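You operate a simulated robot arm through the tools that you are given. There is no shell and no other tool.

The job below is to be done with a simulated two-armed robot. You get a single attempt, and the scene is never put back.

Task
Fill the water cup to its line from the jug, stand the probe in it and zero the meter.
Fine: jug back; press zero once with the meter on, then switch off; the probe stays in the water. Set down upright: jug, meter probe.

It is judged by the outcome, as a careful person would: the job done as asked, and still so three seconds after it is handed in. It fails if anything else is knocked over, pushed out of place, dropped, spilled or broken.

Robot
Two 7-joint arms with two-finger parallel grippers on one trunk that stands fixed in place. Base frame: the origin is at the foot of the trunk, x ahead of it, y to its left, z up; the work surface is at about z = 0.8. Readings come in m, degrees, newtons and seconds.
The left shoulder is at [0.06, 0.174, 1.231], the right one opposite. With the tool pointing down near the work surface each hand reaches from about 0.1 to 0.66 m from the base axis, measured 20 degrees to its own side. Payload 3.6 kg a hand.
The TCP of each hand is the grasp point between the finger pads, 0.03 m short of the fingertips. In the tool frame z runs along the fingers and y along their closing line. Largest opening 0.11 m; finger width 0.02, thickness 0.01; the body of the gripper, 0.048 by 0.112 m, starts 0.055 m behind the TCP.
Orientation is that of the tool frame in the base frame, as a unit quaternion [x, y, z, w]. With the fingers straight down and closing along the base's y, the tool's x points along the base's -x, its y along +y and its z along -z.

Tools
- The arms move only by the tool send_rows. It takes "left_increments", "right_increments" or both (then of equal length, played together; a hand with none holds still); each is a list of rows, each a list of 3 entries, a list of its own where there are three numbers: the shift along the tool's x, y, z in m, then the turn, a rotation vector about the tool's x, y, z in degrees, then the gripper command, from -1 (shut) to 1 (fully open), values between in proportion. In form: [[[x, y, z], [ax, ay, az], claw], ...]. A call has 1 to 20 rows; each row shifts and turns the commanded pose from where the row before left it, along the tool's axes as they then stand. Rows are played at 5 a second. More than 0.05 m and 8.6 degrees between two rows, or a gripper value outside its range, and nothing of the call is played. A pose out of reach is approached as far as the arm can. The call stops where the force on the tool passes 40 N (or 10 N more than at its start, if that is more) or the arm is blocked; 0.2 s more then pass. The fingers move at their own pace (about 0.153 m/s each) and stop on an object; they squeeze with about 43 N. The grip force told is the motor's: it shows also when the fingers shut on nothing. Time passes only in rows, and 0.2 s behind the last, so rows that do not move let the fingers close. It gives the time, the measured TCP pose, the force on the tool (base axes), the opening and the grip force at its end, in the units of the frame above (readings bear some noise), with the torque about the TCP (base axes, N m) and any sound that the robot's microphone picked up.
- Cameras (640 x 400 px; columns grow to the right, rows downward): "scene" is now at [0.1317, 0.042, 1.3924]; the picture's right is [0.51, -0.86, 0.00], its down [-0.60, -0.36, -0.72] and it looks along [0.62, 0.37, -0.70] (base axes); focal length 304 px, centre (320, 200). "left" rides on the left gripper at [0.072, -0.017, -0.103] in its tool frame; the picture's right is [0.23, 0.97, 0.00], its down [-0.76, 0.18, -0.62] and it looks along [-0.61, 0.14, 0.78] (tool axes); focal length 222 px, centre (320, 200). "right" rides on the right gripper at [0.072, 0.017, -0.103] in its tool frame; the picture's right is [-0.23, 0.97, 0.00], its down [-0.76, -0.18, -0.62] and it looks along [-0.61, -0.14, 0.78] (tool axes); focal length 222 px, centre (320, 200). There is no depth. A picture from a camera that has moved, and an enlarged one, comes with that camera's place and axes in the base frame and with its lens.
- get_image(camera): a new picture of that camera. No time passes.
- move_column(by): moves the trunk up (or, below 0, down) by that many m; the arms and the scene camera ride with it, the base frame stays. It gives what a move gives, with no picture.
- pan_tilt(pan, tilt): turns the head with the scene camera to pan (to the left, within 86 degrees either way) and tilt (down, from -29 to 69), counted from straight ahead of the robot (the tilt from the chest, where the trunk bows). It gives what a move gives.
- close_up(camera, box): a new picture of the part [left, top, right, bottom] of that camera's present view, enlarged. No time passes.
- close_job(): hands the job in; it is judged then, once.

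Places have to be worked out from the pictures, the camera data and where the tool is seen. Open the grippers and draw the arms clear of the work before you hand the job in, unless the task says otherwise.

The tools are called after "Request:" as name(argument=value, ...) on one line, values as JSON. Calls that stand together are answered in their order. send_rows: Moves the arms, as the interface text tells. Its arguments: {"type":"object","properties":{"left_increments":{"type":"array"},"right_increments":{"type":"array"}},"required":[]} The other tools are called the same way: move_column (by) moves the trunk up or down; pan_tilt (pan, tilt) turns the head that bears the scene camera; get_image (camera) takes a picture; close_up (camera, box) takes an enlarged picture of a part of a camera's view; close_job () hands the job in.

At the start:

```text
t: 0.0
left_eef_pos: [0.346, 0.417, 1.1539]
left_orientation: [0.0, 1.0, 0.0, 0.0]
left_force: [0.0, 0.1, -0.8]
left_moment: [0.0, -0.01, 0.03]
left_width: 0.1097
left_grip_force: 0.0
right_eef_pos: [0.4102, 0.0258, 1.1625]
right_orientation: [-0.001, 1.0, 0.001, -0.001]
right_force: [0.0, -0.2, 0.1]
right_moment: [0.0, 0.02, 0.0]
right_width: 0.1101
right_grip_force: 0.1
trunk travel left (down, up): [-0.347, 0.416]
head pan, tilt (commanded): [30.9, 44.1]
```

scene: 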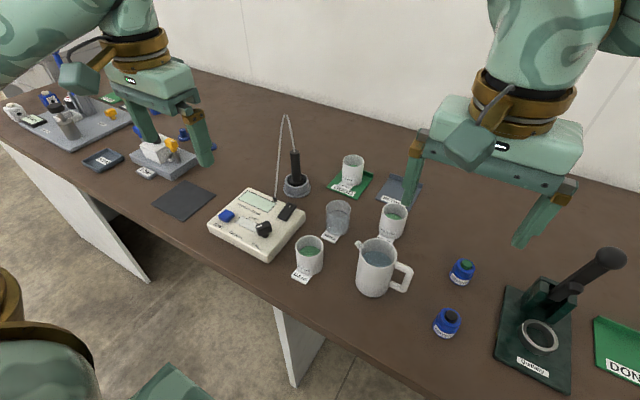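
right: 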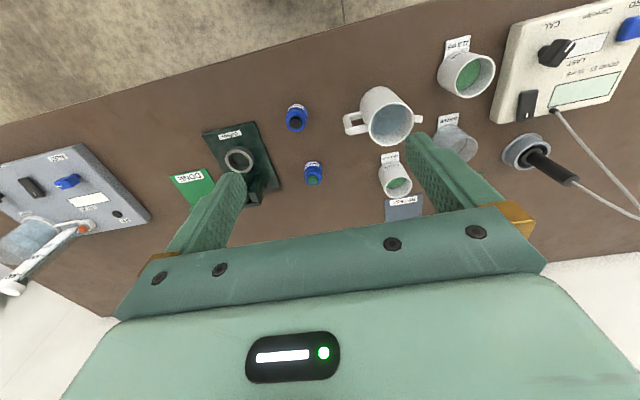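
left: 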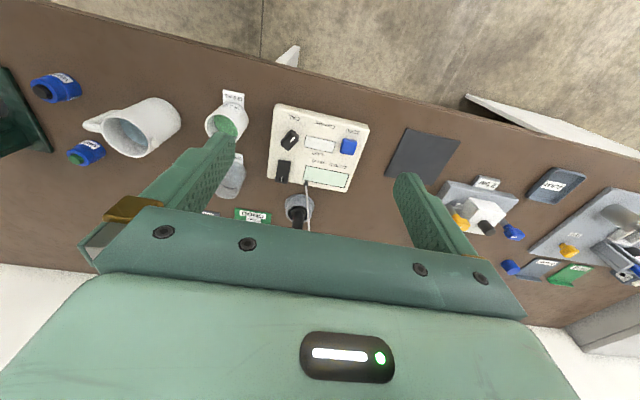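

The scene shows a meter with a probe in a holder, a jug, several cups with labels. I take enlarged views to read the labels and meter controls.

Request:
close_up(camera="scene", box=[190, 170, 320, 270])

Request:
close_up(camera="scene", box=[280, 140, 440, 300])

Request:
close_up(camera="right", box=[340, 0, 640, 220])

Request:
close_up(camera="left", box=[180, 60, 480, 260])

```text
4.00 times, centred on (255, 220) of scene
camera zoom: at [0.1317, 0.042, 1.3924], right [0.51, -0.86, 0.0], down [-0.6, -0.36, -0.72], along [0.62, 0.37, -0.7], focal length 1217 px, centre (580, 120)
```

zoom: 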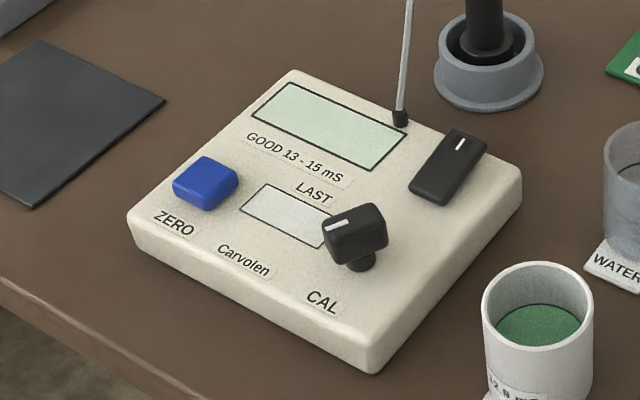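

```text
2.50 times, centred on (360, 220) of scene
camera zoom: at [0.1317, 0.042, 1.3924], right [0.51, -0.86, 0.0], down [-0.6, -0.36, -0.72], along [0.62, 0.37, -0.7], focal length 761 px, centre (220, 150)
```

zoom: 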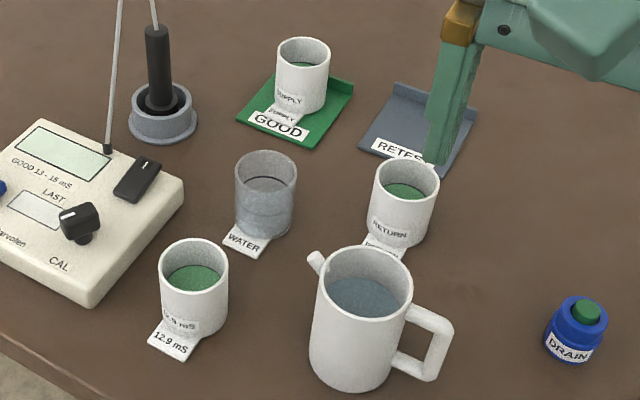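

```text
1.82 times, centred on (490, 110) of right
camera zoom: at [0.3384, 0.0429, 1.2649], right [0.23, 0.97, 0.0], down [0.76, -0.18, 0.62], along [0.61, -0.14, -0.78], focal length 404 px, centre (11, 364)
```

zoom: 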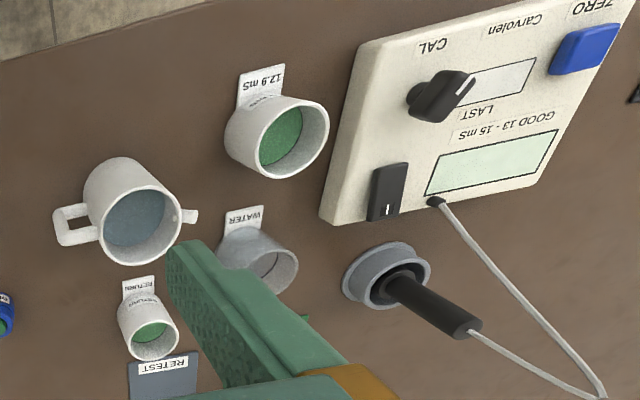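

```text
2.00 times, centred on (330, 160) of left
camera zoom: at [0.2736, 0.4006, 1.2585], right [-0.23, 0.97, 0.0], down [0.76, 0.18, 0.62], along [0.61, 0.14, -0.78], focal length 444 px, centre (300, 280)
```

zoom: 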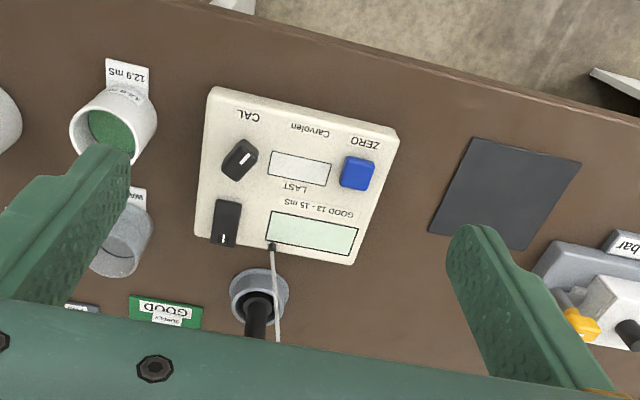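

The meter display is blank (off), ZERO is the blue button, the switch is the black rocker, and the water cup looks like clear glass. I'll zoom further into the cup, jug, switch and probe for details.

Request:
close_up(camera="scene", box=[315, 190, 365, 250])

Request:
close_up(camera="scene", box=[345, 225, 425, 305])

Request:
close_up(camera="scene", box=[265, 105, 325, 205])

Request:
close_up(camera="scene", box=[270, 195, 310, 235])

```text
6.67 times, centred on (340, 220) of scene
camera zoom: at [0.1317, 0.042, 1.3924], right [0.51, -0.86, 0.0], down [-0.6, -0.36, -0.72], along [0.62, 0.37, -0.7], focal length 2029 px, centre (187, 67)
```

zoom: 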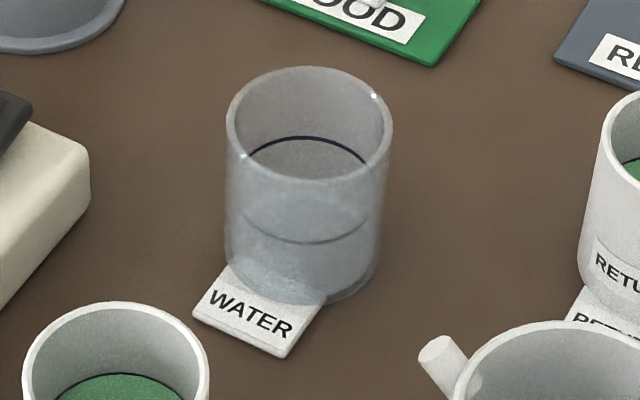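

```text
5.00 times, centred on (385, 265) of scene
camera zoom: at [0.1317, 0.042, 1.3924], right [0.51, -0.86, 0.0], down [-0.6, -0.36, -0.72], along [0.62, 0.37, -0.7], focal length 1522 px, centre (-5, -125)
```

zoom: 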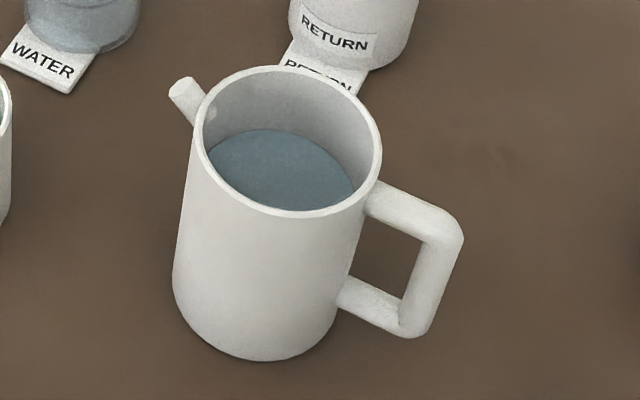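

```text
4.00 times, centred on (295, 155) of scene
camera zoom: at [0.1317, 0.042, 1.3924], right [0.51, -0.86, 0.0], down [-0.6, -0.36, -0.72], along [0.62, 0.37, -0.7], focal length 1217 px, centre (420, 380)
```

zoom: 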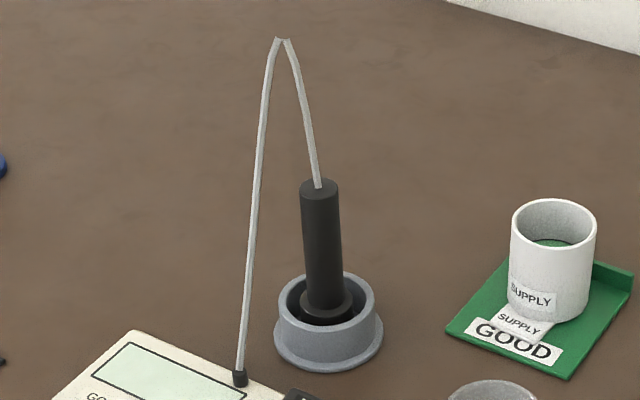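

```text
10.00 times, centred on (290, 215) of scene
camera zoom: at [0.1317, 0.042, 1.3924], right [0.51, -0.86, 0.0], down [-0.6, -0.36, -0.72], along [0.62, 0.37, -0.7], focal length 3043 px, centre (620, 50)
```

zoom: 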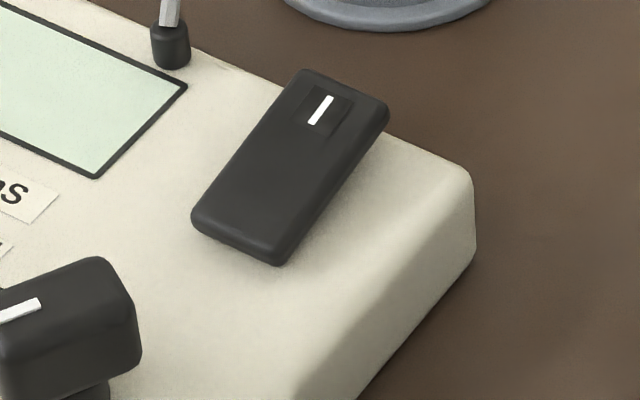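

The cup is clear with a dark fill line about halfway up; the jug (≈[0.488, 0.124], spout toward +y, handle toward -y) holds plenty of water. I first move the right hand clear, to act as an observing camera from the right side, turned toward the cup.

Request:
send_rows(right_increments=[[[0.0075, -0.0315, 0.0325], [0, 0, 0], 1], [[0.0075, -0.0315, 0.0325], [0, 0, 0], 1], [[0.0075, -0.0315, 0.0325], [0, 0, 0], 1], [[0.0075, -0.0315, 0.0325], [0, 0, 0], 1], [[0, 0, 0], [0, 0, -7.3], 1], [[0, 0, 0], [0, 0, -7.3], 1], [[0, 0, 0], [0, 0, -7.3], 1], [[0, 0, 0], [0, 0, -7.3], 1], [[0, 0, 0], [0, 0, -7.3], 1], [[0, 0, 0], [0, 0, -7.3], 1], [[0, 0, 0], [0, 0, -7.3], 1], [[0, 0, 0], [0, 0, -7.3], 1], [[0, 0, 0], [0, 0, -7.3], 1], [[0, 0, 0], [0, 0, -7.3], 1], [[0, 0, 0], [0, -7.5, 0], 1], [[0, 0, 0], [0, -7.5, 0], 1], [[0, 0, 0], [0, -7.5, 0], 1], [[0, 0, 0], [0, -7.5, 0], 1], [[0, 0, 0], [0, 0, 0], 1]])

```text
t: 4.0
left_eef_pos: [0.3467, 0.4178, 1.1543]
left_orientation: [0.001, 1.0, 0.0, 0.0]
left_force: [0.2, 0.3, -1.2]
left_moment: [-0.04, 0.05, 0.0]
left_width: 0.1103
left_grip_force: 0.0
right_eef_pos: [0.3813, -0.1009, 1.0316]
right_orientation: [-0.443, 0.858, 0.119, 0.23]
right_force: [-0.1, -0.3, 0.2]
right_moment: [0.0, -0.01, -0.03]
right_width: 0.1098
right_grip_force: 0.1
right hand out of reach, approached as far as the arm can: row 12, 13, 14
trunk travel left (down, up): [-0.347, 0.416]
head pan, tilt (commanded): [30.9, 44.1]
```

The right hand stopped short in yaw at about 55° (a joint limit), which is useful to know. Let me see what its camera shows.

Request:
get_image(camera="right")

Request:
get_image(camera="scene")

```text
taken
camera right: at [0.3012, -0.1836, 1.0847], right [-0.68, 0.72, 0.11], down [0.35, 0.18, 0.92], along [0.64, 0.67, -0.37], focal length 222 px, centre (320, 200)
```

right: 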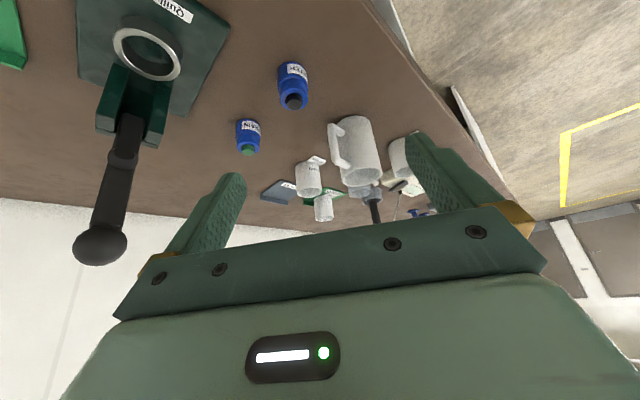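

```text
taken
camera scene: at [0.1319, 0.0424, 1.3924], right [0.51, -0.86, 0.0], down [-0.6, -0.36, -0.72], along [0.62, 0.37, -0.7], focal length 304 px, centre (320, 200)
```

scene: 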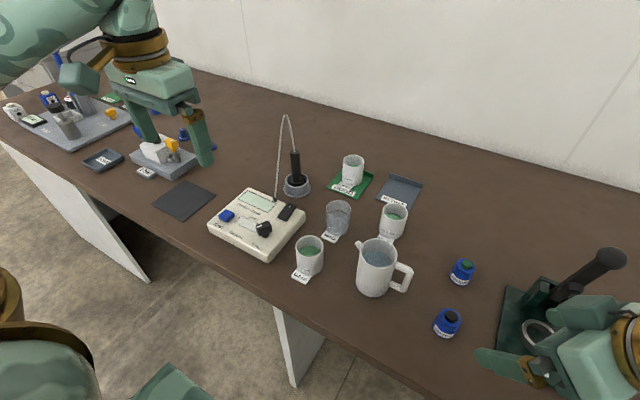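

The right camera has a clear line toward the cup once the jug is lifted. Now I move the left hand high above the jug and try the yaw that puts the fingers on the jug's ±x sides, to test the wrist limits in free air.

Request:
send_rows(left_increments=[[[-0.0201, -0.042, 0.0077], [0, 0, 0], 1], [[-0.0201, -0.042, 0.0077], [0, 0, 0], 1], [[-0.0201, -0.042, 0.0077], [0, 0, 0], 1], [[-0.0201, -0.042, 0.0077], [0, 0, 0], 1], [[-0.0201, -0.042, 0.0077], [0, 0, 0], 1], [[-0.0201, -0.042, 0.0077], [0, 0, 0], 1], [[-0.0201, -0.042, 0.0077], [0, 0, 0], 1], [[0, 0, 0], [0, 0, 8.2], 1], [[0, 0, 0], [0, 0, 8.2], 1], [[0, 0, 0], [0, 0, 8.2], 1], [[0, 0, 0], [0, 0, 8.2], 1], [[0, 0, 0], [0, 0, 8.2], 1], [[0, 0, 0], [0, 0, 8.2], 1], [[0, 0, 0], [0, 0, 8.2], 1], [[0, 0, 0], [0, 0, 8.2], 1], [[0, 0, 0], [0, 0, 8.2], 1], [[0, 0, 0], [0, 0, 8.2], 1], [[0, 0, 0], [0, 0, 8.2], 1], [[0, 0, 0], [0, 0, 0], 1]])

```text
t: 8.0
left_eef_pos: [0.4881, 0.123, 1.1005]
left_orientation: [0.709, 0.705, 0.0, 0.0]
left_force: [0.5, -0.3, -0.3]
left_moment: [0.0, 0.02, -0.03]
left_width: 0.1103
left_grip_force: 0.1
right_eef_pos: [0.3809, -0.1012, 1.0316]
right_orientation: [-0.444, 0.858, 0.12, 0.23]
right_force: [0.2, -0.1, 0.3]
right_moment: [0.01, -0.01, -0.02]
right_width: 0.1098
right_grip_force: 0.0
trunk travel left (down, up): [-0.347, 0.416]
head pan, tilt (commanded): [30.9, 44.1]
```

The left arm reaches the -90° yaw there. I take a left-camera picture to refine the jug position.

Request:
get_image(camera="left")

Request:
get_image(camera="scene")

```text
taken
camera left: at [0.4703, 0.196, 1.2048], right [0.97, 0.22, 0.0], down [0.17, -0.76, 0.62], along [0.14, -0.61, -0.78], focal length 222 px, centre (320, 200)
```

left: 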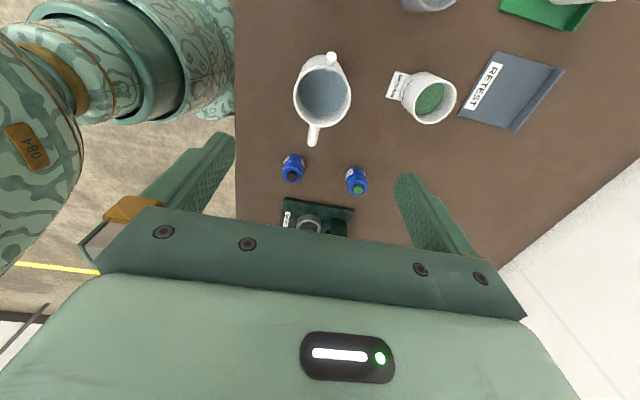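

```text
taken
camera scene: at [0.1318, 0.0417, 1.3924], right [0.51, -0.86, 0.0], down [-0.6, -0.36, -0.72], along [0.62, 0.37, -0.7], focal length 304 px, centre (320, 200)
```

scene: 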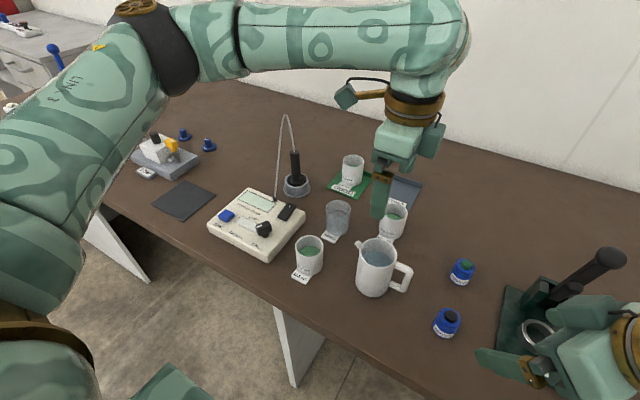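

I enlarge the jug in the left view to determine its centre, spout and handle direction.

Request:
close_up(camera="left", box=[270, 30, 390, 160])

Request:
close_up(camera="right", box=[290, 100, 440, 230])

```text
3.08 times, centred on (330, 95) of left
camera zoom: at [0.4703, 0.196, 1.2048], right [0.97, 0.22, 0.0], down [0.17, -0.76, 0.62], along [0.14, -0.61, -0.78], focal length 684 px, centre (289, 523)
```

zoom: 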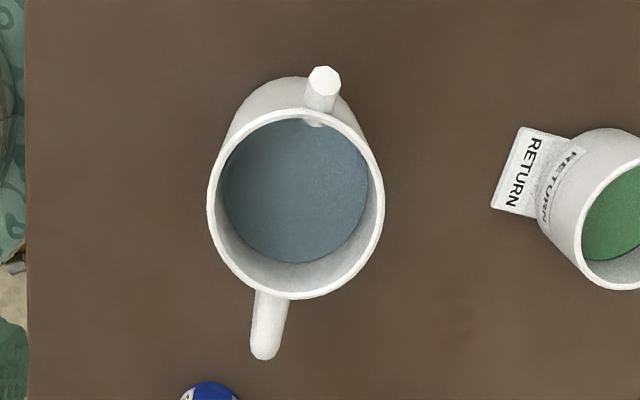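

```text
3.08 times, centred on (365, 165) of right
camera zoom: at [0.3012, -0.1841, 1.0847], right [-0.68, 0.72, 0.11], down [0.35, 0.18, 0.92], along [0.64, 0.67, -0.37], focal length 684 px, centre (182, 308)
```

zoom: 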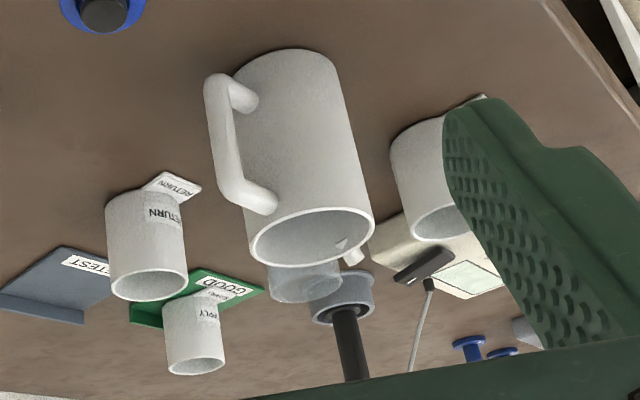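

Jug axis ≈ (0.488, 0.125), spout tip ≈ (0.487, 0.171, 0.914), pointing exactly +y. Before grasping, I rehearse the pour pose high in free air: over the far side of the cup, yaw +70°, then tilt.

Request:
send_rows(left_increments=[[[0.0246, 0.0321, 0], [0, 0, 0], 1], [[0.0246, 0.0321, 0], [0, 0, 0], 1], [[0.0246, 0.0321, 0], [0, 0, 0], 1], [[0.0246, 0.0321, 0], [0, 0, 0], 1], [[0.0246, 0.0321, 0], [0, 0, 0], 1], [[0, 0, 0], [0, 0, -7.78], 1], [[0, 0, 0], [0, 0, -7.78], 1], [[0, 0, 0], [0, 0, -7.78], 1], [[0, 0, 0], [0, 0, -7.78], 1], [[0, 0, 0], [0, 0, -7.78], 1], [[0, 0, 0], [0, 0, -7.78], 1], [[0, 0, 0], [0, 0, -7.78], 1], [[0, 0, 0], [0, 0, -7.78], 1], [[0, 0, 0], [0, 0, -7.78], 1], [[0, 0, 0], [0, -8.33, 0], 1], [[0, 0, 0], [0, -8.33, 0], 1], [[0, 0, 0], [0, -8.33, 0], 1], [[0, 0, 0], [0, -8.33, 0], 1], [[0, 0, 0], [0, -8.33, 0], 1], [[0, 0, 0], [0, -8.33, 0], 1]])

```text
t: 12.2
left_eef_pos: [0.649, 0.2463, 1.1007]
left_orientation: [0.158, 0.892, -0.074, 0.418]
left_force: [1.0, -0.4, -0.6]
left_moment: [-0.03, -0.01, 0.01]
left_width: 0.1101
left_grip_force: 0.1
right_eef_pos: [0.3816, -0.1003, 1.0317]
right_orientation: [-0.444, 0.858, 0.119, 0.23]
right_force: [-0.4, -0.3, 0.1]
right_moment: [0.01, -0.03, 0.05]
right_width: 0.1102
right_grip_force: 0.1
trunk travel left (down, up): [-0.347, 0.416]
head pan, tilt (commanded): [30.9, 44.1]
```

All reachable so far at 50° tilt. I continue to 80° tilt and look at the picture.

Request:
send_rows(left_increments=[[[0, 0, 0], [0, -7.5, 0], 1], [[0, 0, 0], [0, -7.5, 0], 1], [[0, 0, 0], [0, -7.5, 0], 1], [[0, 0, 0], [0, -7.5, 0], 1]])

Request:
get_image(camera="scene")

Request:
get_image(camera="right")

Request:
get_image(camera="left")

```text
t: 13.2
left_eef_pos: [0.6491, 0.2461, 1.1009]
left_orientation: [0.134, 0.754, -0.113, 0.634]
left_force: [0.1, 0.5, 0.0]
left_moment: [0.0, -0.01, 0.0]
left_width: 0.1099
left_grip_force: 0.0
right_eef_pos: [0.381, -0.1001, 1.0308]
right_orientation: [-0.444, 0.858, 0.12, 0.23]
right_force: [0.1, 0.3, -0.2]
right_moment: [-0.02, 0.01, -0.02]
right_width: 0.1102
right_grip_force: 0.0
trunk travel left (down, up): [-0.347, 0.416]
head pan, tilt (commanded): [30.9, 44.1]
```

```text
taken
camera scene: at [0.1318, 0.0418, 1.3924], right [0.51, -0.86, 0.0], down [-0.6, -0.36, -0.72], along [0.62, 0.37, -0.7], focal length 304 px, centre (320, 200)
```

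scene: 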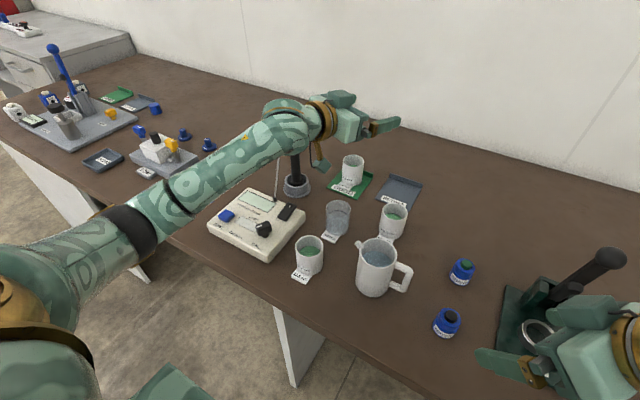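

```text
taken
camera right: at [0.3013, -0.1841, 1.0847], right [-0.68, 0.72, 0.11], down [0.35, 0.18, 0.92], along [0.64, 0.67, -0.37], focal length 222 px, centre (320, 200)
```

right: 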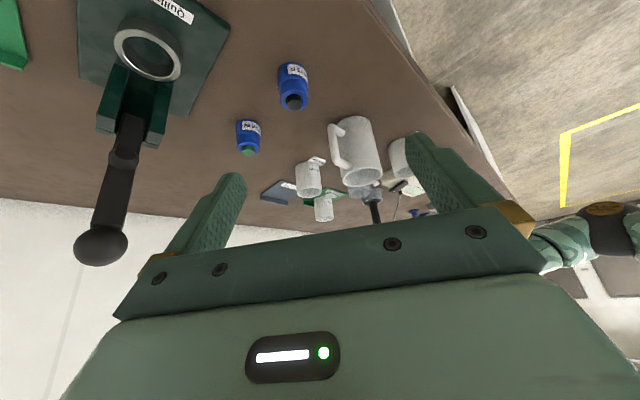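

```text
taken
camera left: at [0.5346, 0.27, 1.0483], right [0.3, 0.93, -0.22], down [-0.39, 0.33, 0.86], along [0.87, -0.17, 0.46], focal length 222 px, centre (320, 200)
```

left: 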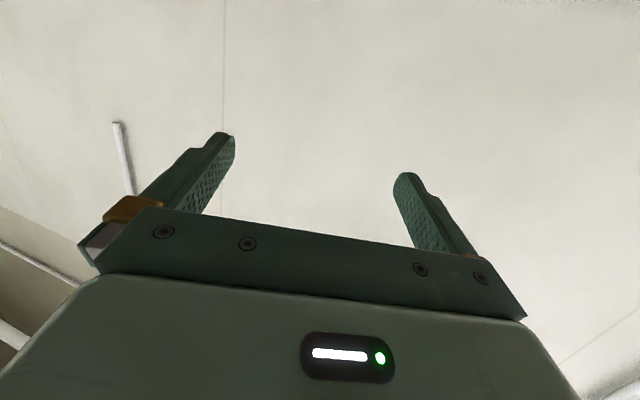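

The tilt is fully reachable and clears the cable. I reverse back to hand-down with -90° yaw.

Request:
send_rows(left_increments=[[[0, 0, 0], [0, 8, 0], 1], [[0, 0, 0], [0, 8, 0], 1], [[0, 0, 0], [0, 8, 0], 1], [[0, 0, 0], [0, 8, 0], 1], [[0, 0, 0], [0, 8, 0], 1], [[0, 0, 0], [0, 8, 0], 1], [[0, 0, 0], [0, 8, 0], 1], [[0, 0, 0], [0, 8, 0], 1], [[0, 0, 0], [0, 8, 0], 1], [[0, 0, 0], [0, 8, 0], 1], [[0, 0, 0], [0, 0, 7.75], 1], [[0, 0, 0], [0, 0, 7.75], 1], [[0, 0, 0], [0, 0, 7.75], 1], [[0, 0, 0], [0, 0, 7.75], 1], [[0, 0, 0], [0, 0, 7.75], 1], [[0, 0, 0], [0, 0, 7.75], 1], [[0, 0, 0], [0, 0, 7.75], 1], [[0, 0, 0], [0, 0, 7.75], 1], [[0, 0, 0], [0, 0, 7.75], 1]])

```text
t: 17.2
left_eef_pos: [0.6489, 0.2458, 1.1]
left_orientation: [0.708, 0.706, 0.0, -0.001]
left_force: [-0.1, -0.8, 0.3]
left_moment: [0.0, -0.01, 0.0]
left_width: 0.1102
left_grip_force: 0.1
right_eef_pos: [0.3808, -0.1007, 1.0314]
right_orientation: [-0.444, 0.858, 0.119, 0.229]
right_force: [-0.4, -0.6, 0.1]
right_moment: [0.01, -0.01, 0.01]
right_width: 0.11
right_grip_force: 0.0
trunk travel left (down, up): [-0.347, 0.416]
head pan, tilt (commanded): [30.9, 44.1]
```

Orientation is back to -90° yaw. I translate over the jug axis and descend to z=0.98 (tips still above the rim).

Request:
send_rows(left_increments=[[[-0.0242, -0.0322, 0], [0, 0, 0], 1], [[-0.0242, -0.0322, 0], [0, 0, 0], 1], [[-0.0242, -0.0322, 0], [0, 0, 0], 1], [[-0.0242, -0.0322, 0], [0, 0, 0], 1], [[-0.0242, -0.0322, 0], [0, 0, 0], 1], [[0, 0, 0.03], [0, 0, 0], 1], [[0, 0, 0.03], [0, 0, 0], 1], [[0, 0, 0.03], [0, 0, 0], 1], [[0, 0, 0.03], [0, 0, 0], 1], [[0, 0, 0], [0, 0, 0], 1]])

Request:
get_image(camera="left")

Request:
get_image(camera="scene")

Request:
close_up(camera="right", box=[290, 80, 440, 230])

```text
t: 19.4
left_eef_pos: [0.4871, 0.1249, 0.9815]
left_orientation: [0.707, 0.707, 0.0, 0.001]
left_force: [-1.1, 0.3, -0.6]
left_moment: [0.0, 0.0, -0.02]
left_width: 0.1102
left_grip_force: 0.0
right_eef_pos: [0.3801, -0.0998, 1.0302]
right_orientation: [-0.444, 0.858, 0.119, 0.229]
right_force: [-0.7, 0.2, 0.8]
right_moment: [0.01, -0.01, -0.01]
right_width: 0.11
right_grip_force: 0.1
trunk travel left (down, up): [-0.347, 0.416]
head pan, tilt (commanded): [30.9, 44.1]
```

```text
taken
camera left: at [0.4698, 0.1965, 1.085], right [0.97, 0.23, 0.0], down [0.18, -0.76, 0.62], along [0.14, -0.61, -0.78], focal length 222 px, centre (320, 200)
```

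left: 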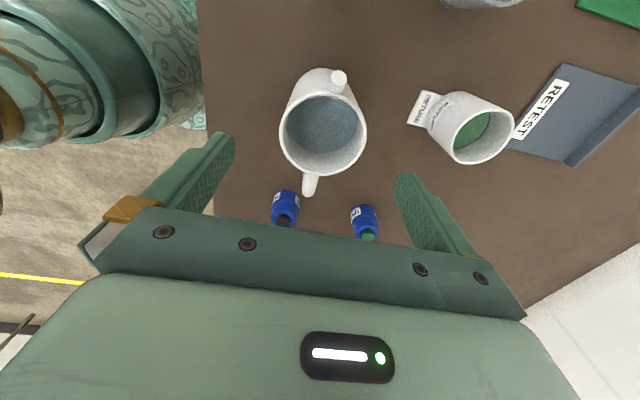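

```text
taken
camera scene: at [0.1316, 0.0416, 1.3925], right [0.51, -0.86, 0.0], down [-0.6, -0.36, -0.72], along [0.62, 0.37, -0.7], focal length 304 px, centre (320, 200)
```

scene: 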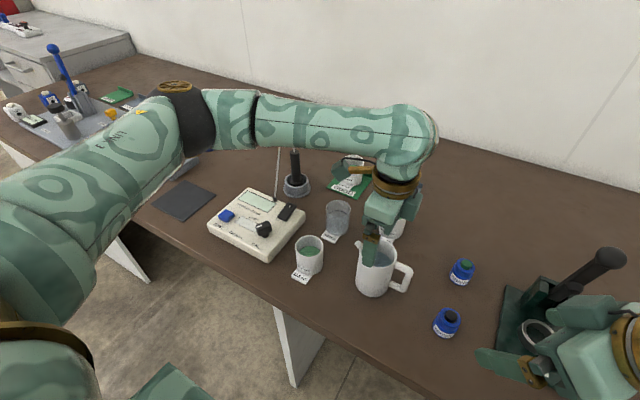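

```text
2.67 times, centred on (365, 155) of right
camera zoom: at [0.3011, -0.1842, 1.0848], right [-0.68, 0.72, 0.11], down [0.35, 0.18, 0.92], along [0.64, 0.67, -0.37], focal length 592 px, centre (200, 320)
```

zoom: 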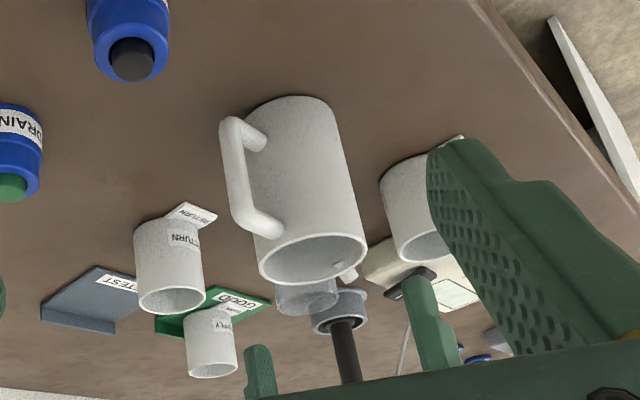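

The fingers straddle the jug in x with good clearance on both sides. I descend to TCP z≈0.872.

Request:
send_rows(left_increments=[[[0, 0, 0.0183], [0, 0, 0], 1], [[0, 0, 0.0183], [0, 0, 0], 1], [[0, 0, 0.0183], [0, 0, 0], 1], [[0, 0, 0.0183], [0, 0, 0], 1], [[0, 0, 0.0183], [0, 0, 0], 1], [[0, 0, 0.0165], [0, 0, 0], 1], [[0, 0, 0], [0, 0, 0], 1]])

Request:
close_up(camera="scene", box=[320, 170, 440, 310])

Request:
get_image(camera="right")

Request:
get_image(camera="left")

```text
t: 21.0
left_eef_pos: [0.4887, 0.1245, 0.872]
left_orientation: [0.706, 0.708, 0.0, 0.0]
left_force: [0.2, -0.1, 1.0]
left_moment: [-0.02, 0.02, -0.01]
left_width: 0.1099
left_grip_force: 0.0
right_eef_pos: [0.3807, -0.0995, 1.0319]
right_orientation: [-0.444, 0.858, 0.12, 0.228]
right_force: [1.1, 0.0, 0.0]
right_moment: [0.02, 0.03, -0.01]
right_width: 0.1101
right_grip_force: 0.0
trunk travel left (down, up): [-0.347, 0.416]
head pan, tilt (commanded): [30.9, 44.1]
```

```text
2.86 times, centred on (380, 240) of scene
camera zoom: at [0.1317, 0.0416, 1.3925], right [0.51, -0.86, 0.0], down [-0.6, -0.36, -0.72], along [0.62, 0.37, -0.7], focal length 869 px, centre (149, 86)
```

zoom: 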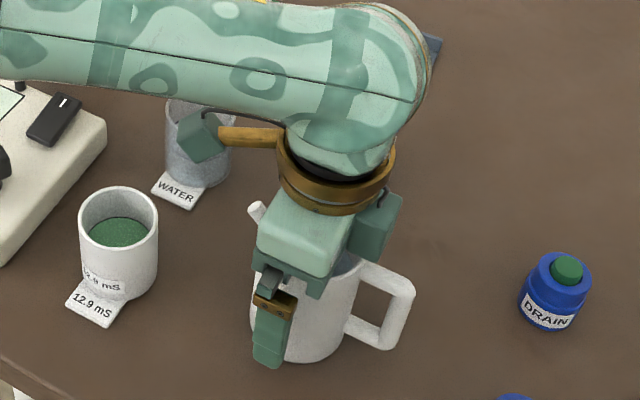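

```text
taken
camera right: at [0.3012, -0.1842, 1.0847], right [-0.68, 0.72, 0.11], down [0.35, 0.18, 0.92], along [0.64, 0.67, -0.37], focal length 222 px, centre (320, 200)
```

right: 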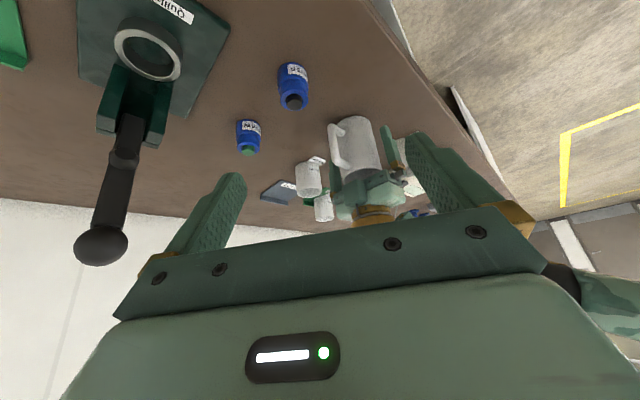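

```text
taken
camera left: at [0.4706, 0.1965, 0.976], right [0.97, 0.23, 0.0], down [0.18, -0.76, 0.62], along [0.14, -0.61, -0.78], focal length 222 px, centre (320, 200)
```

left: 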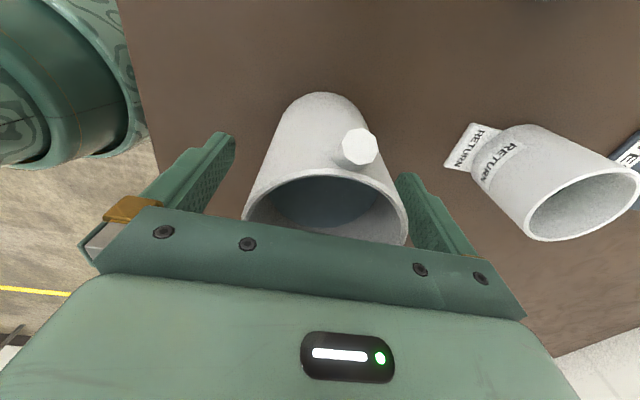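

Fingers are on both sides of the body, the palm is just clear above the rim. I close on the jug.

Request:
send_rows(left_increments=[[[0, 0, 0], [0, 0, 0], 0.45], [[0, 0, 0], [0, 0, 0], 0.35], [[0, 0, 0], [0, 0, 0], -1], [[0, 0, 0], [0, 0, 0], -1], [[0, 0, 0], [0, 0, 0], -1]])

Request:
get_image(camera="left")

```text
t: 22.2
left_eef_pos: [0.4891, 0.1246, 0.8718]
left_orientation: [0.706, 0.709, -0.001, 0.0]
left_force: [0.5, 1.0, 1.5]
left_moment: [0.1, -0.12, -0.01]
left_width: 0.0715
left_grip_force: 43.0
right_eef_pos: [0.3814, -0.1008, 1.0318]
right_orientation: [-0.444, 0.858, 0.12, 0.23]
right_force: [1.0, 0.0, 0.8]
right_moment: [0.01, -0.01, -0.01]
right_width: 0.1097
right_grip_force: 0.0
trunk travel left (down, up): [-0.347, 0.416]
head pan, tilt (commanded): [30.9, 44.1]
```

```text
taken
camera left: at [0.4707, 0.1965, 0.9763], right [0.97, 0.23, 0.0], down [0.18, -0.76, 0.62], along [0.14, -0.61, -0.78], focal length 222 px, centre (320, 200)
```

left: 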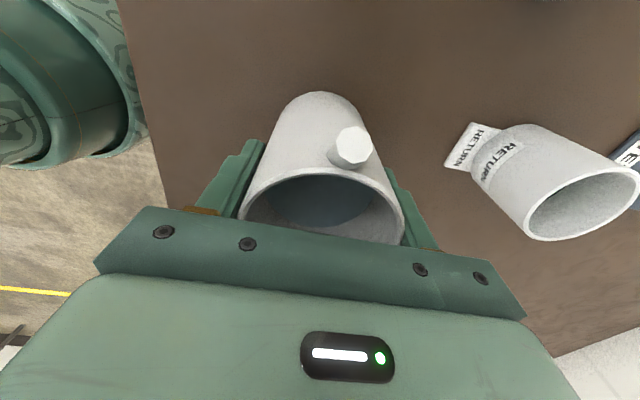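

Jug gripped (width 0.0715 m, 43 N). I lift it straight up by 0.11 m, smoothly.

Request:
send_rows(left_increments=[[[0, 0, -0.01], [0, 0, 0], -1], [[0, 0, -0.02], [0, 0, 0], -1], [[0, 0, -0.02], [0, 0, 0], -1], [[0, 0, -0.02], [0, 0, 0], -1], [[0, 0, -0.02], [0, 0, 0], -1], [[0, 0, -0.02], [0, 0, 0], -1], [[0, 0, 0], [0, 0, 0], -1]])

Request:
get_image(camera="right")

Request:
get_image(camera="left")

Request:
get_image(camera="scene")

```text
t: 23.8
left_eef_pos: [0.4867, 0.1278, 0.9806]
left_orientation: [0.706, 0.708, -0.001, -0.001]
left_force: [0.4, 0.1, -3.0]
left_moment: [0.05, 0.03, -0.02]
left_width: 0.0716
left_grip_force: 43.2
right_eef_pos: [0.3806, -0.1011, 1.032]
right_orientation: [-0.444, 0.858, 0.12, 0.23]
right_force: [0.5, -1.3, -0.3]
right_moment: [-0.04, -0.02, -0.03]
right_width: 0.1101
right_grip_force: 0.1
trunk travel left (down, up): [-0.347, 0.416]
head pan, tilt (commanded): [30.9, 44.1]
```

```text
taken
camera right: at [0.3016, -0.1841, 1.0846], right [-0.68, 0.72, 0.11], down [0.35, 0.18, 0.92], along [0.64, 0.67, -0.37], focal length 222 px, centre (320, 200)
```

right: 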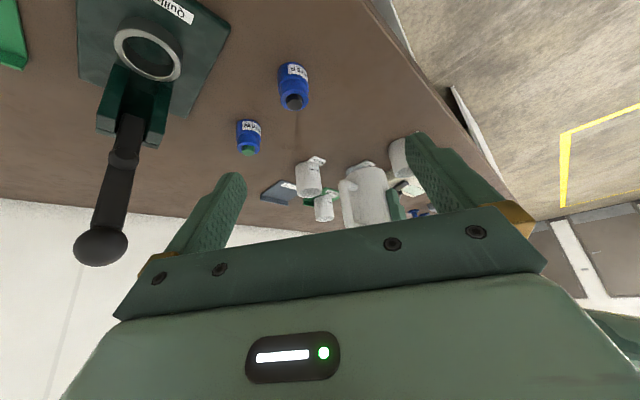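

```text
taken
camera left: at [0.4694, 0.1985, 1.0849], right [0.97, 0.23, 0.0], down [0.18, -0.76, 0.62], along [0.14, -0.61, -0.78], focal length 222 px, centre (320, 200)
```

left: 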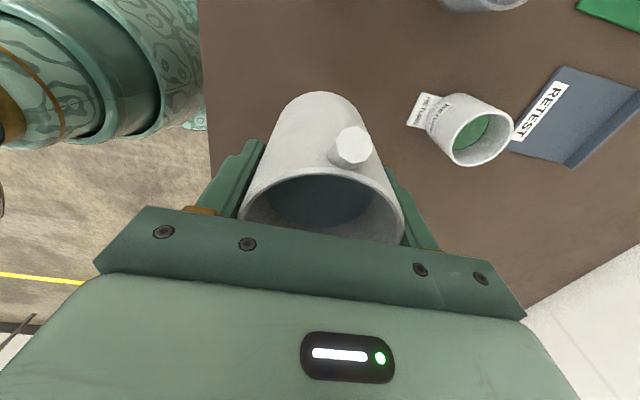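

```text
taken
camera scene: at [0.1323, 0.0418, 1.3923], right [0.51, -0.86, 0.0], down [-0.6, -0.36, -0.72], along [0.62, 0.37, -0.7], focal length 304 px, centre (320, 200)
```

scene: 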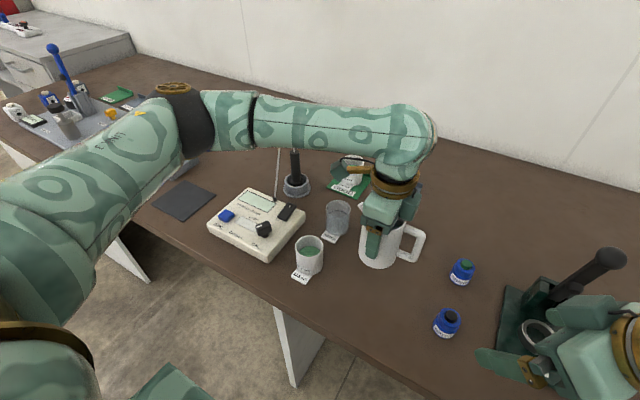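

The jug lifted cleanly with no slip. I carry it upright to the far side of the cup and yaw the hand by +70° so the spout points over the cup.

Request:
send_rows(left_increments=[[[0.0202, 0.0268, 0], [0, 0, 0], -1], [[0.0202, 0.0268, 0], [0, 0, 0], -1], [[0.0202, 0.0268, 0], [0, 0, 0], -1], [[0.0202, 0.0268, 0], [0, 0, 0], -1], [[0.0202, 0.0268, 0], [0, 0, 0], -1], [[0.0202, 0.0268, 0], [0, 0, 0], -1], [[0, 0, 0], [0, 0, -5], -1], [[0, 0, 0], [0, 0, -7.5], -1], [[0, 0, 0], [0, 0, -7.5], -1], [[0, 0, 0], [0, 0, -7.5], -1], [[0, 0, 0], [0, 0, -7.5], -1], [[0, 0, 0], [0, 0, -7.5], -1], [[0, 0, 0], [0, 0, -7.5], -1], [[0, 0, 0], [0, 0, -7.5], -1], [[0, 0, 0], [0, 0, -7.5], -1], [[0, 0, 0], [0, 0, -5], -1], [[0, 0, 0], [0, 0, 0], -1]])

Request:
get_image(camera="right")

Request:
get_image(camera="left")

Request:
get_image(camera="scene")

```text
t: 27.4
left_eef_pos: [0.6494, 0.245, 0.9816]
left_orientation: [0.172, 0.985, 0.0, 0.0]
left_force: [0.3, -0.4, -2.6]
left_moment: [-0.02, -0.01, 0.0]
left_width: 0.0717
left_grip_force: 42.7
right_eef_pos: [0.3814, -0.101, 1.0313]
right_orientation: [-0.444, 0.858, 0.12, 0.229]
right_force: [0.6, 0.0, 0.2]
right_moment: [0.01, -0.03, -0.02]
right_width: 0.1101
right_grip_force: 0.1
trunk travel left (down, up): [-0.347, 0.416]
head pan, tilt (commanded): [30.9, 44.1]
```

```text
taken
camera right: at [0.3016, -0.184, 1.0846], right [-0.68, 0.72, 0.11], down [0.35, 0.18, 0.92], along [0.64, 0.67, -0.37], focal length 222 px, centre (320, 200)
```

right: 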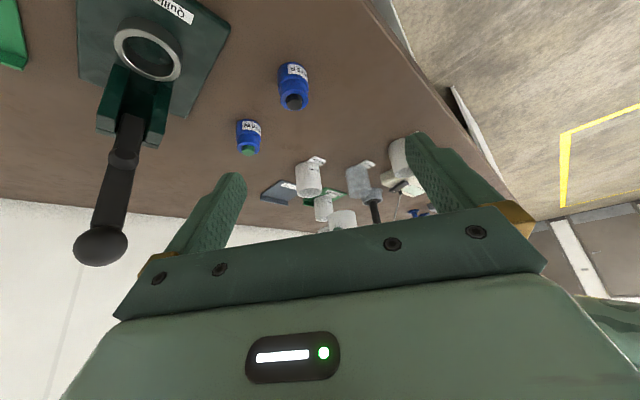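

```text
taken
camera left: at [0.574, 0.2543, 1.086], right [0.12, 0.99, 0.0], down [0.78, -0.09, 0.62], along [0.62, -0.07, -0.78], focal length 222 px, centre (320, 200)
```

left: 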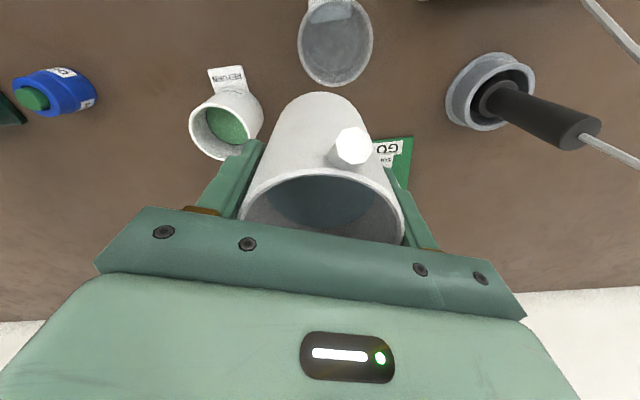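

```text
taken
camera scene: at [0.1323, 0.0419, 1.3924], right [0.51, -0.86, 0.0], down [-0.6, -0.36, -0.72], along [0.62, 0.37, -0.7], focal length 304 px, centre (320, 200)
```

scene: 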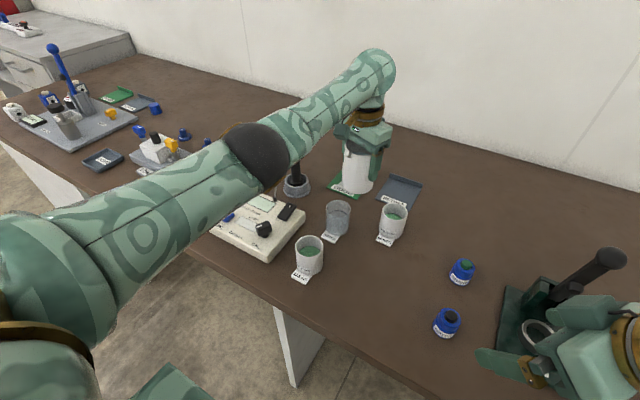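

The spout now points over the cup. I zoom in on the left view of the cup and the right view of the cup to verify the alignment and the fill line view.

Request:
close_up(camera="left", box=[260, 0, 420, 160])

Request:
close_up(camera="right", box=[320, 140, 410, 230])

Request:
close_up(camera="scene", box=[300, 120, 400, 260])

```text
2.50 times, centred on (340, 80) of left
camera zoom: at [0.574, 0.2543, 1.086], right [0.12, 0.99, 0.0], down [0.78, -0.09, 0.62], along [0.62, -0.07, -0.78], focal length 555 px, centre (270, 500)
```

zoom: 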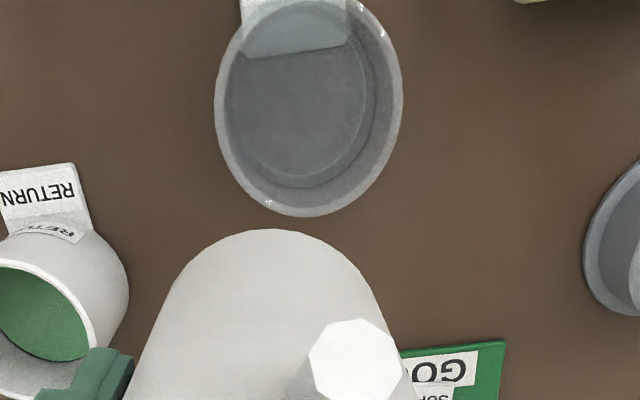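

```text
4.44 times, centred on (365, 185) of right
camera zoom: at [0.3016, -0.184, 1.0846], right [-0.68, 0.72, 0.11], down [0.35, 0.18, 0.92], along [0.64, 0.67, -0.37], focal length 987 px, centre (120, 267)
```

zoom: 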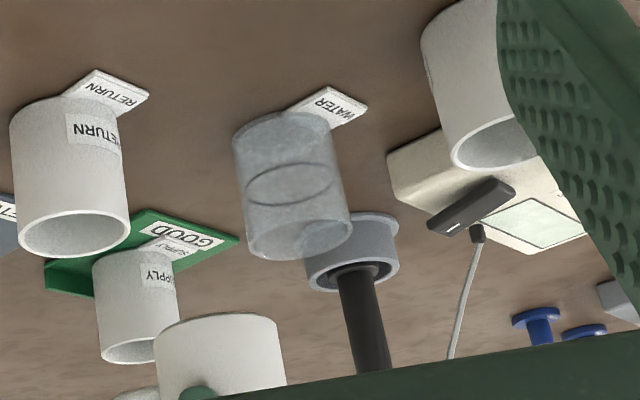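

```text
2.86 times, centred on (350, 190) of scene
camera zoom: at [0.1323, 0.0419, 1.3924], right [0.51, -0.86, 0.0], down [-0.6, -0.36, -0.72], along [0.62, 0.37, -0.7], focal length 869 px, centre (234, 229)
```

zoom: 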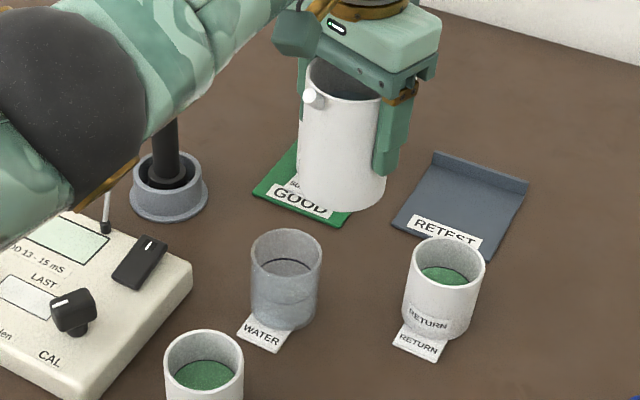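

The right camera sees the empty cup and its ring clearly. I tilt the jug to 32° (well below pouring), then lower 0.03 m.

Request:
send_rows(left_increments=[[[0, 0, 0], [0, -4, 0], -1], [[0, 0, 0], [0, -4, 0], -1], [[0, 0, 0], [0, -4, 0], -1], [[0, 0, 0], [0, -4, 0], -1], [[0, 0, 0], [0, -4, 0], -1], [[0, 0, 0], [0, -4, 0], -1], [[0, 0, 0], [0, -4, 0], -1], [[0, 0, 0], [0, -4, 0], -1], [[0, 0, 0], [0, 0, 0], -1]])

Request:
close_up(camera="right", box=[310, 130, 420, 240])

Request:
get_image(camera="scene")

Request:
get_image(camera="left")

```text
t: 29.4
left_eef_pos: [0.6491, 0.246, 0.982]
left_orientation: [0.165, 0.947, -0.047, 0.271]
left_force: [0.3, 0.1, -2.6]
left_moment: [0.02, 0.03, 0.02]
left_width: 0.0717
left_grip_force: 42.9
right_eef_pos: [0.3806, -0.1004, 1.0315]
right_orientation: [-0.444, 0.858, 0.119, 0.23]
right_force: [-0.9, 0.3, -0.6]
right_moment: [0.0, -0.04, -0.02]
right_width: 0.1101
right_grip_force: 0.1
trunk travel left (down, up): [-0.347, 0.416]
head pan, tilt (commanded): [30.9, 44.1]
```

```text
3.64 times, centred on (365, 185) of right
camera zoom: at [0.3017, -0.1841, 1.0846], right [-0.68, 0.72, 0.11], down [0.35, 0.18, 0.92], along [0.64, 0.67, -0.37], focal length 808 px, centre (156, 254)
```

zoom: 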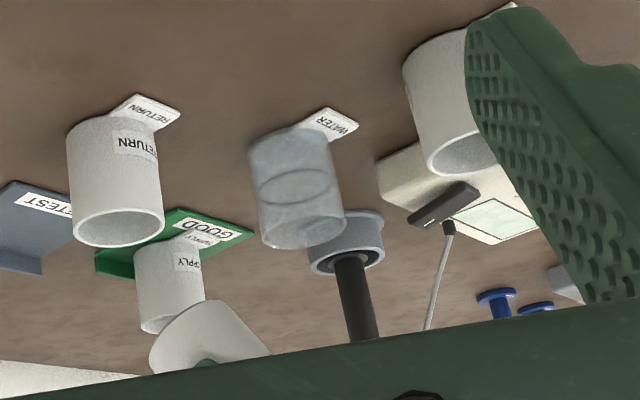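

```text
taken
camera scene: at [0.1324, 0.0417, 1.3924], right [0.51, -0.86, 0.0], down [-0.6, -0.36, -0.72], along [0.62, 0.37, -0.7], focal length 304 px, centre (320, 200)
```

scene: 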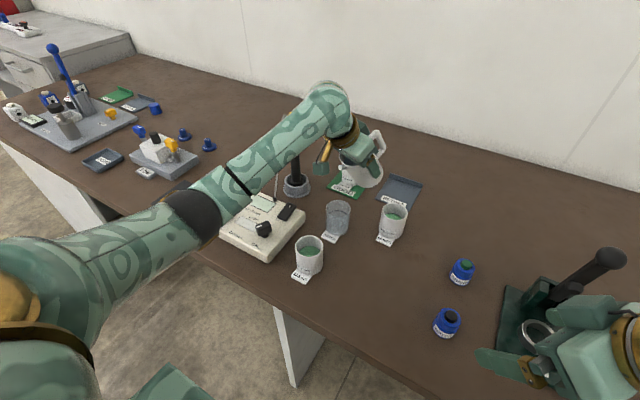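

```text
taken
camera left: at [0.5331, 0.2698, 1.0317], right [0.15, 0.98, -0.12], down [0.36, 0.06, 0.93], along [0.92, -0.18, -0.34], focal length 222 px, centre (320, 200)
```

left: 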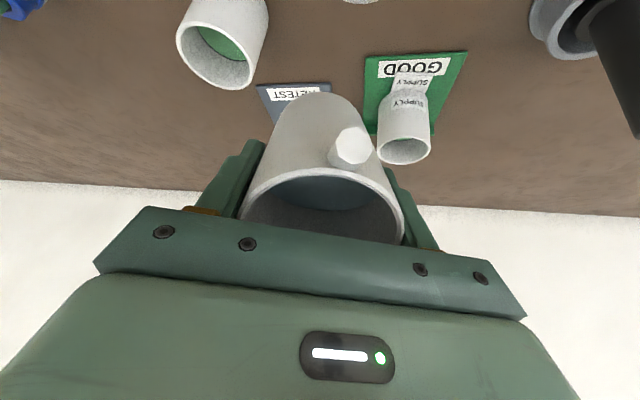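

No slip; the view of cup and line is fine. I lower 0.03 m and tilt to 44°.

Request:
send_rows(left_increments=[[[0.008, 0, 0.0127], [0, 0, 0], -1], [[0.008, 0, 0.0127], [0, 0, 0], -1], [[0, 0, 0], [0, -4, 0], -1], [[0, 0, 0], [0, -4, 0], -1], [[0, 0, 0], [0, -4, 0], -1], [[0, 0, 0], [0, 0, 0], -1]])

Request:
close_up(camera="right", box=[310, 130, 420, 240])

Request:
close_up(camera="scene", box=[290, 120, 410, 260])

Request:
get_image(camera="left")

```text
t: 30.8
left_eef_pos: [0.6481, 0.2454, 0.9507]
left_orientation: [0.16, 0.913, -0.064, 0.369]
left_force: [0.2, -0.2, -2.8]
left_moment: [0.0, 0.1, 0.01]
left_width: 0.0717
left_grip_force: 42.9
right_eef_pos: [0.3816, -0.1015, 1.0321]
right_orientation: [-0.445, 0.857, 0.121, 0.229]
right_force: [0.3, 0.5, -0.6]
right_moment: [0.0, 0.0, -0.01]
right_width: 0.1099
right_grip_force: 0.1
trunk travel left (down, up): [-0.347, 0.416]
head pan, tilt (commanded): [30.9, 44.1]
```

```text
3.64 times, centred on (365, 185) of right
camera zoom: at [0.3017, -0.1841, 1.0846], right [-0.68, 0.72, 0.11], down [0.35, 0.18, 0.92], along [0.64, 0.67, -0.37], focal length 808 px, centre (156, 254)
```

zoom: 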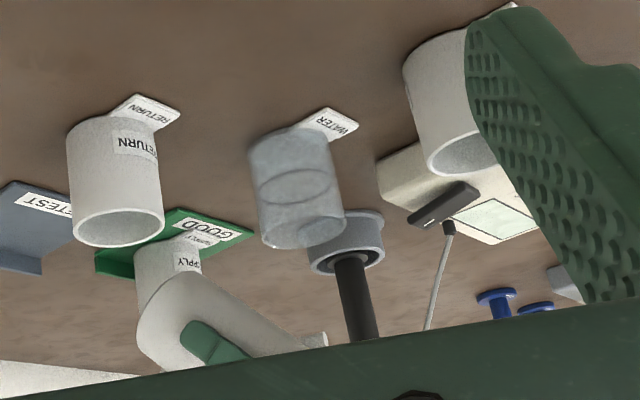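

```text
2.86 times, centred on (350, 190) of scene
camera zoom: at [0.1323, 0.0418, 1.3924], right [0.51, -0.86, 0.0], down [-0.6, -0.36, -0.72], along [0.62, 0.37, -0.7], focal length 869 px, centre (234, 229)
```

zoom: 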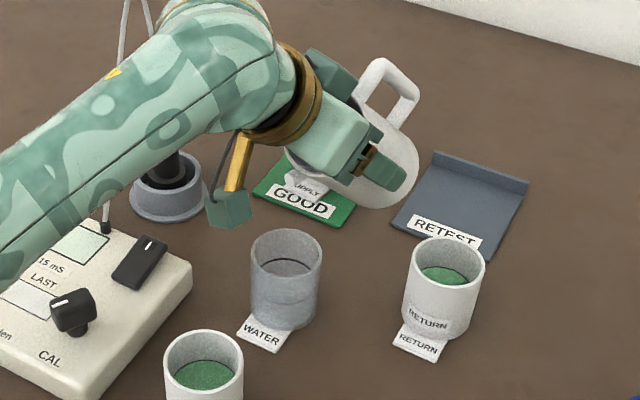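

```text
taken
camera left: at [0.5259, 0.2724, 0.9768], right [0.18, 0.97, -0.16], down [0.17, 0.13, 0.98], along [0.97, -0.2, -0.14], focal length 222 px, centre (320, 200)
```

left: 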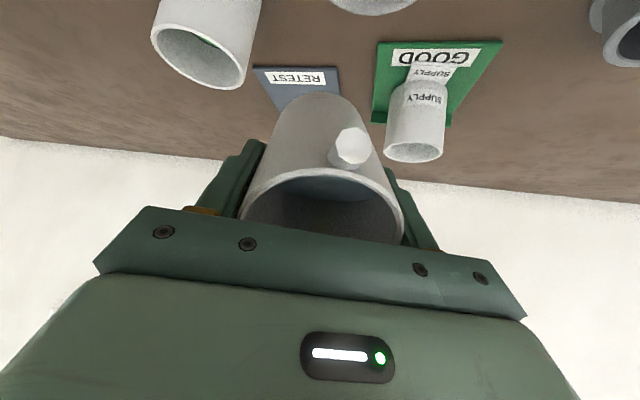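

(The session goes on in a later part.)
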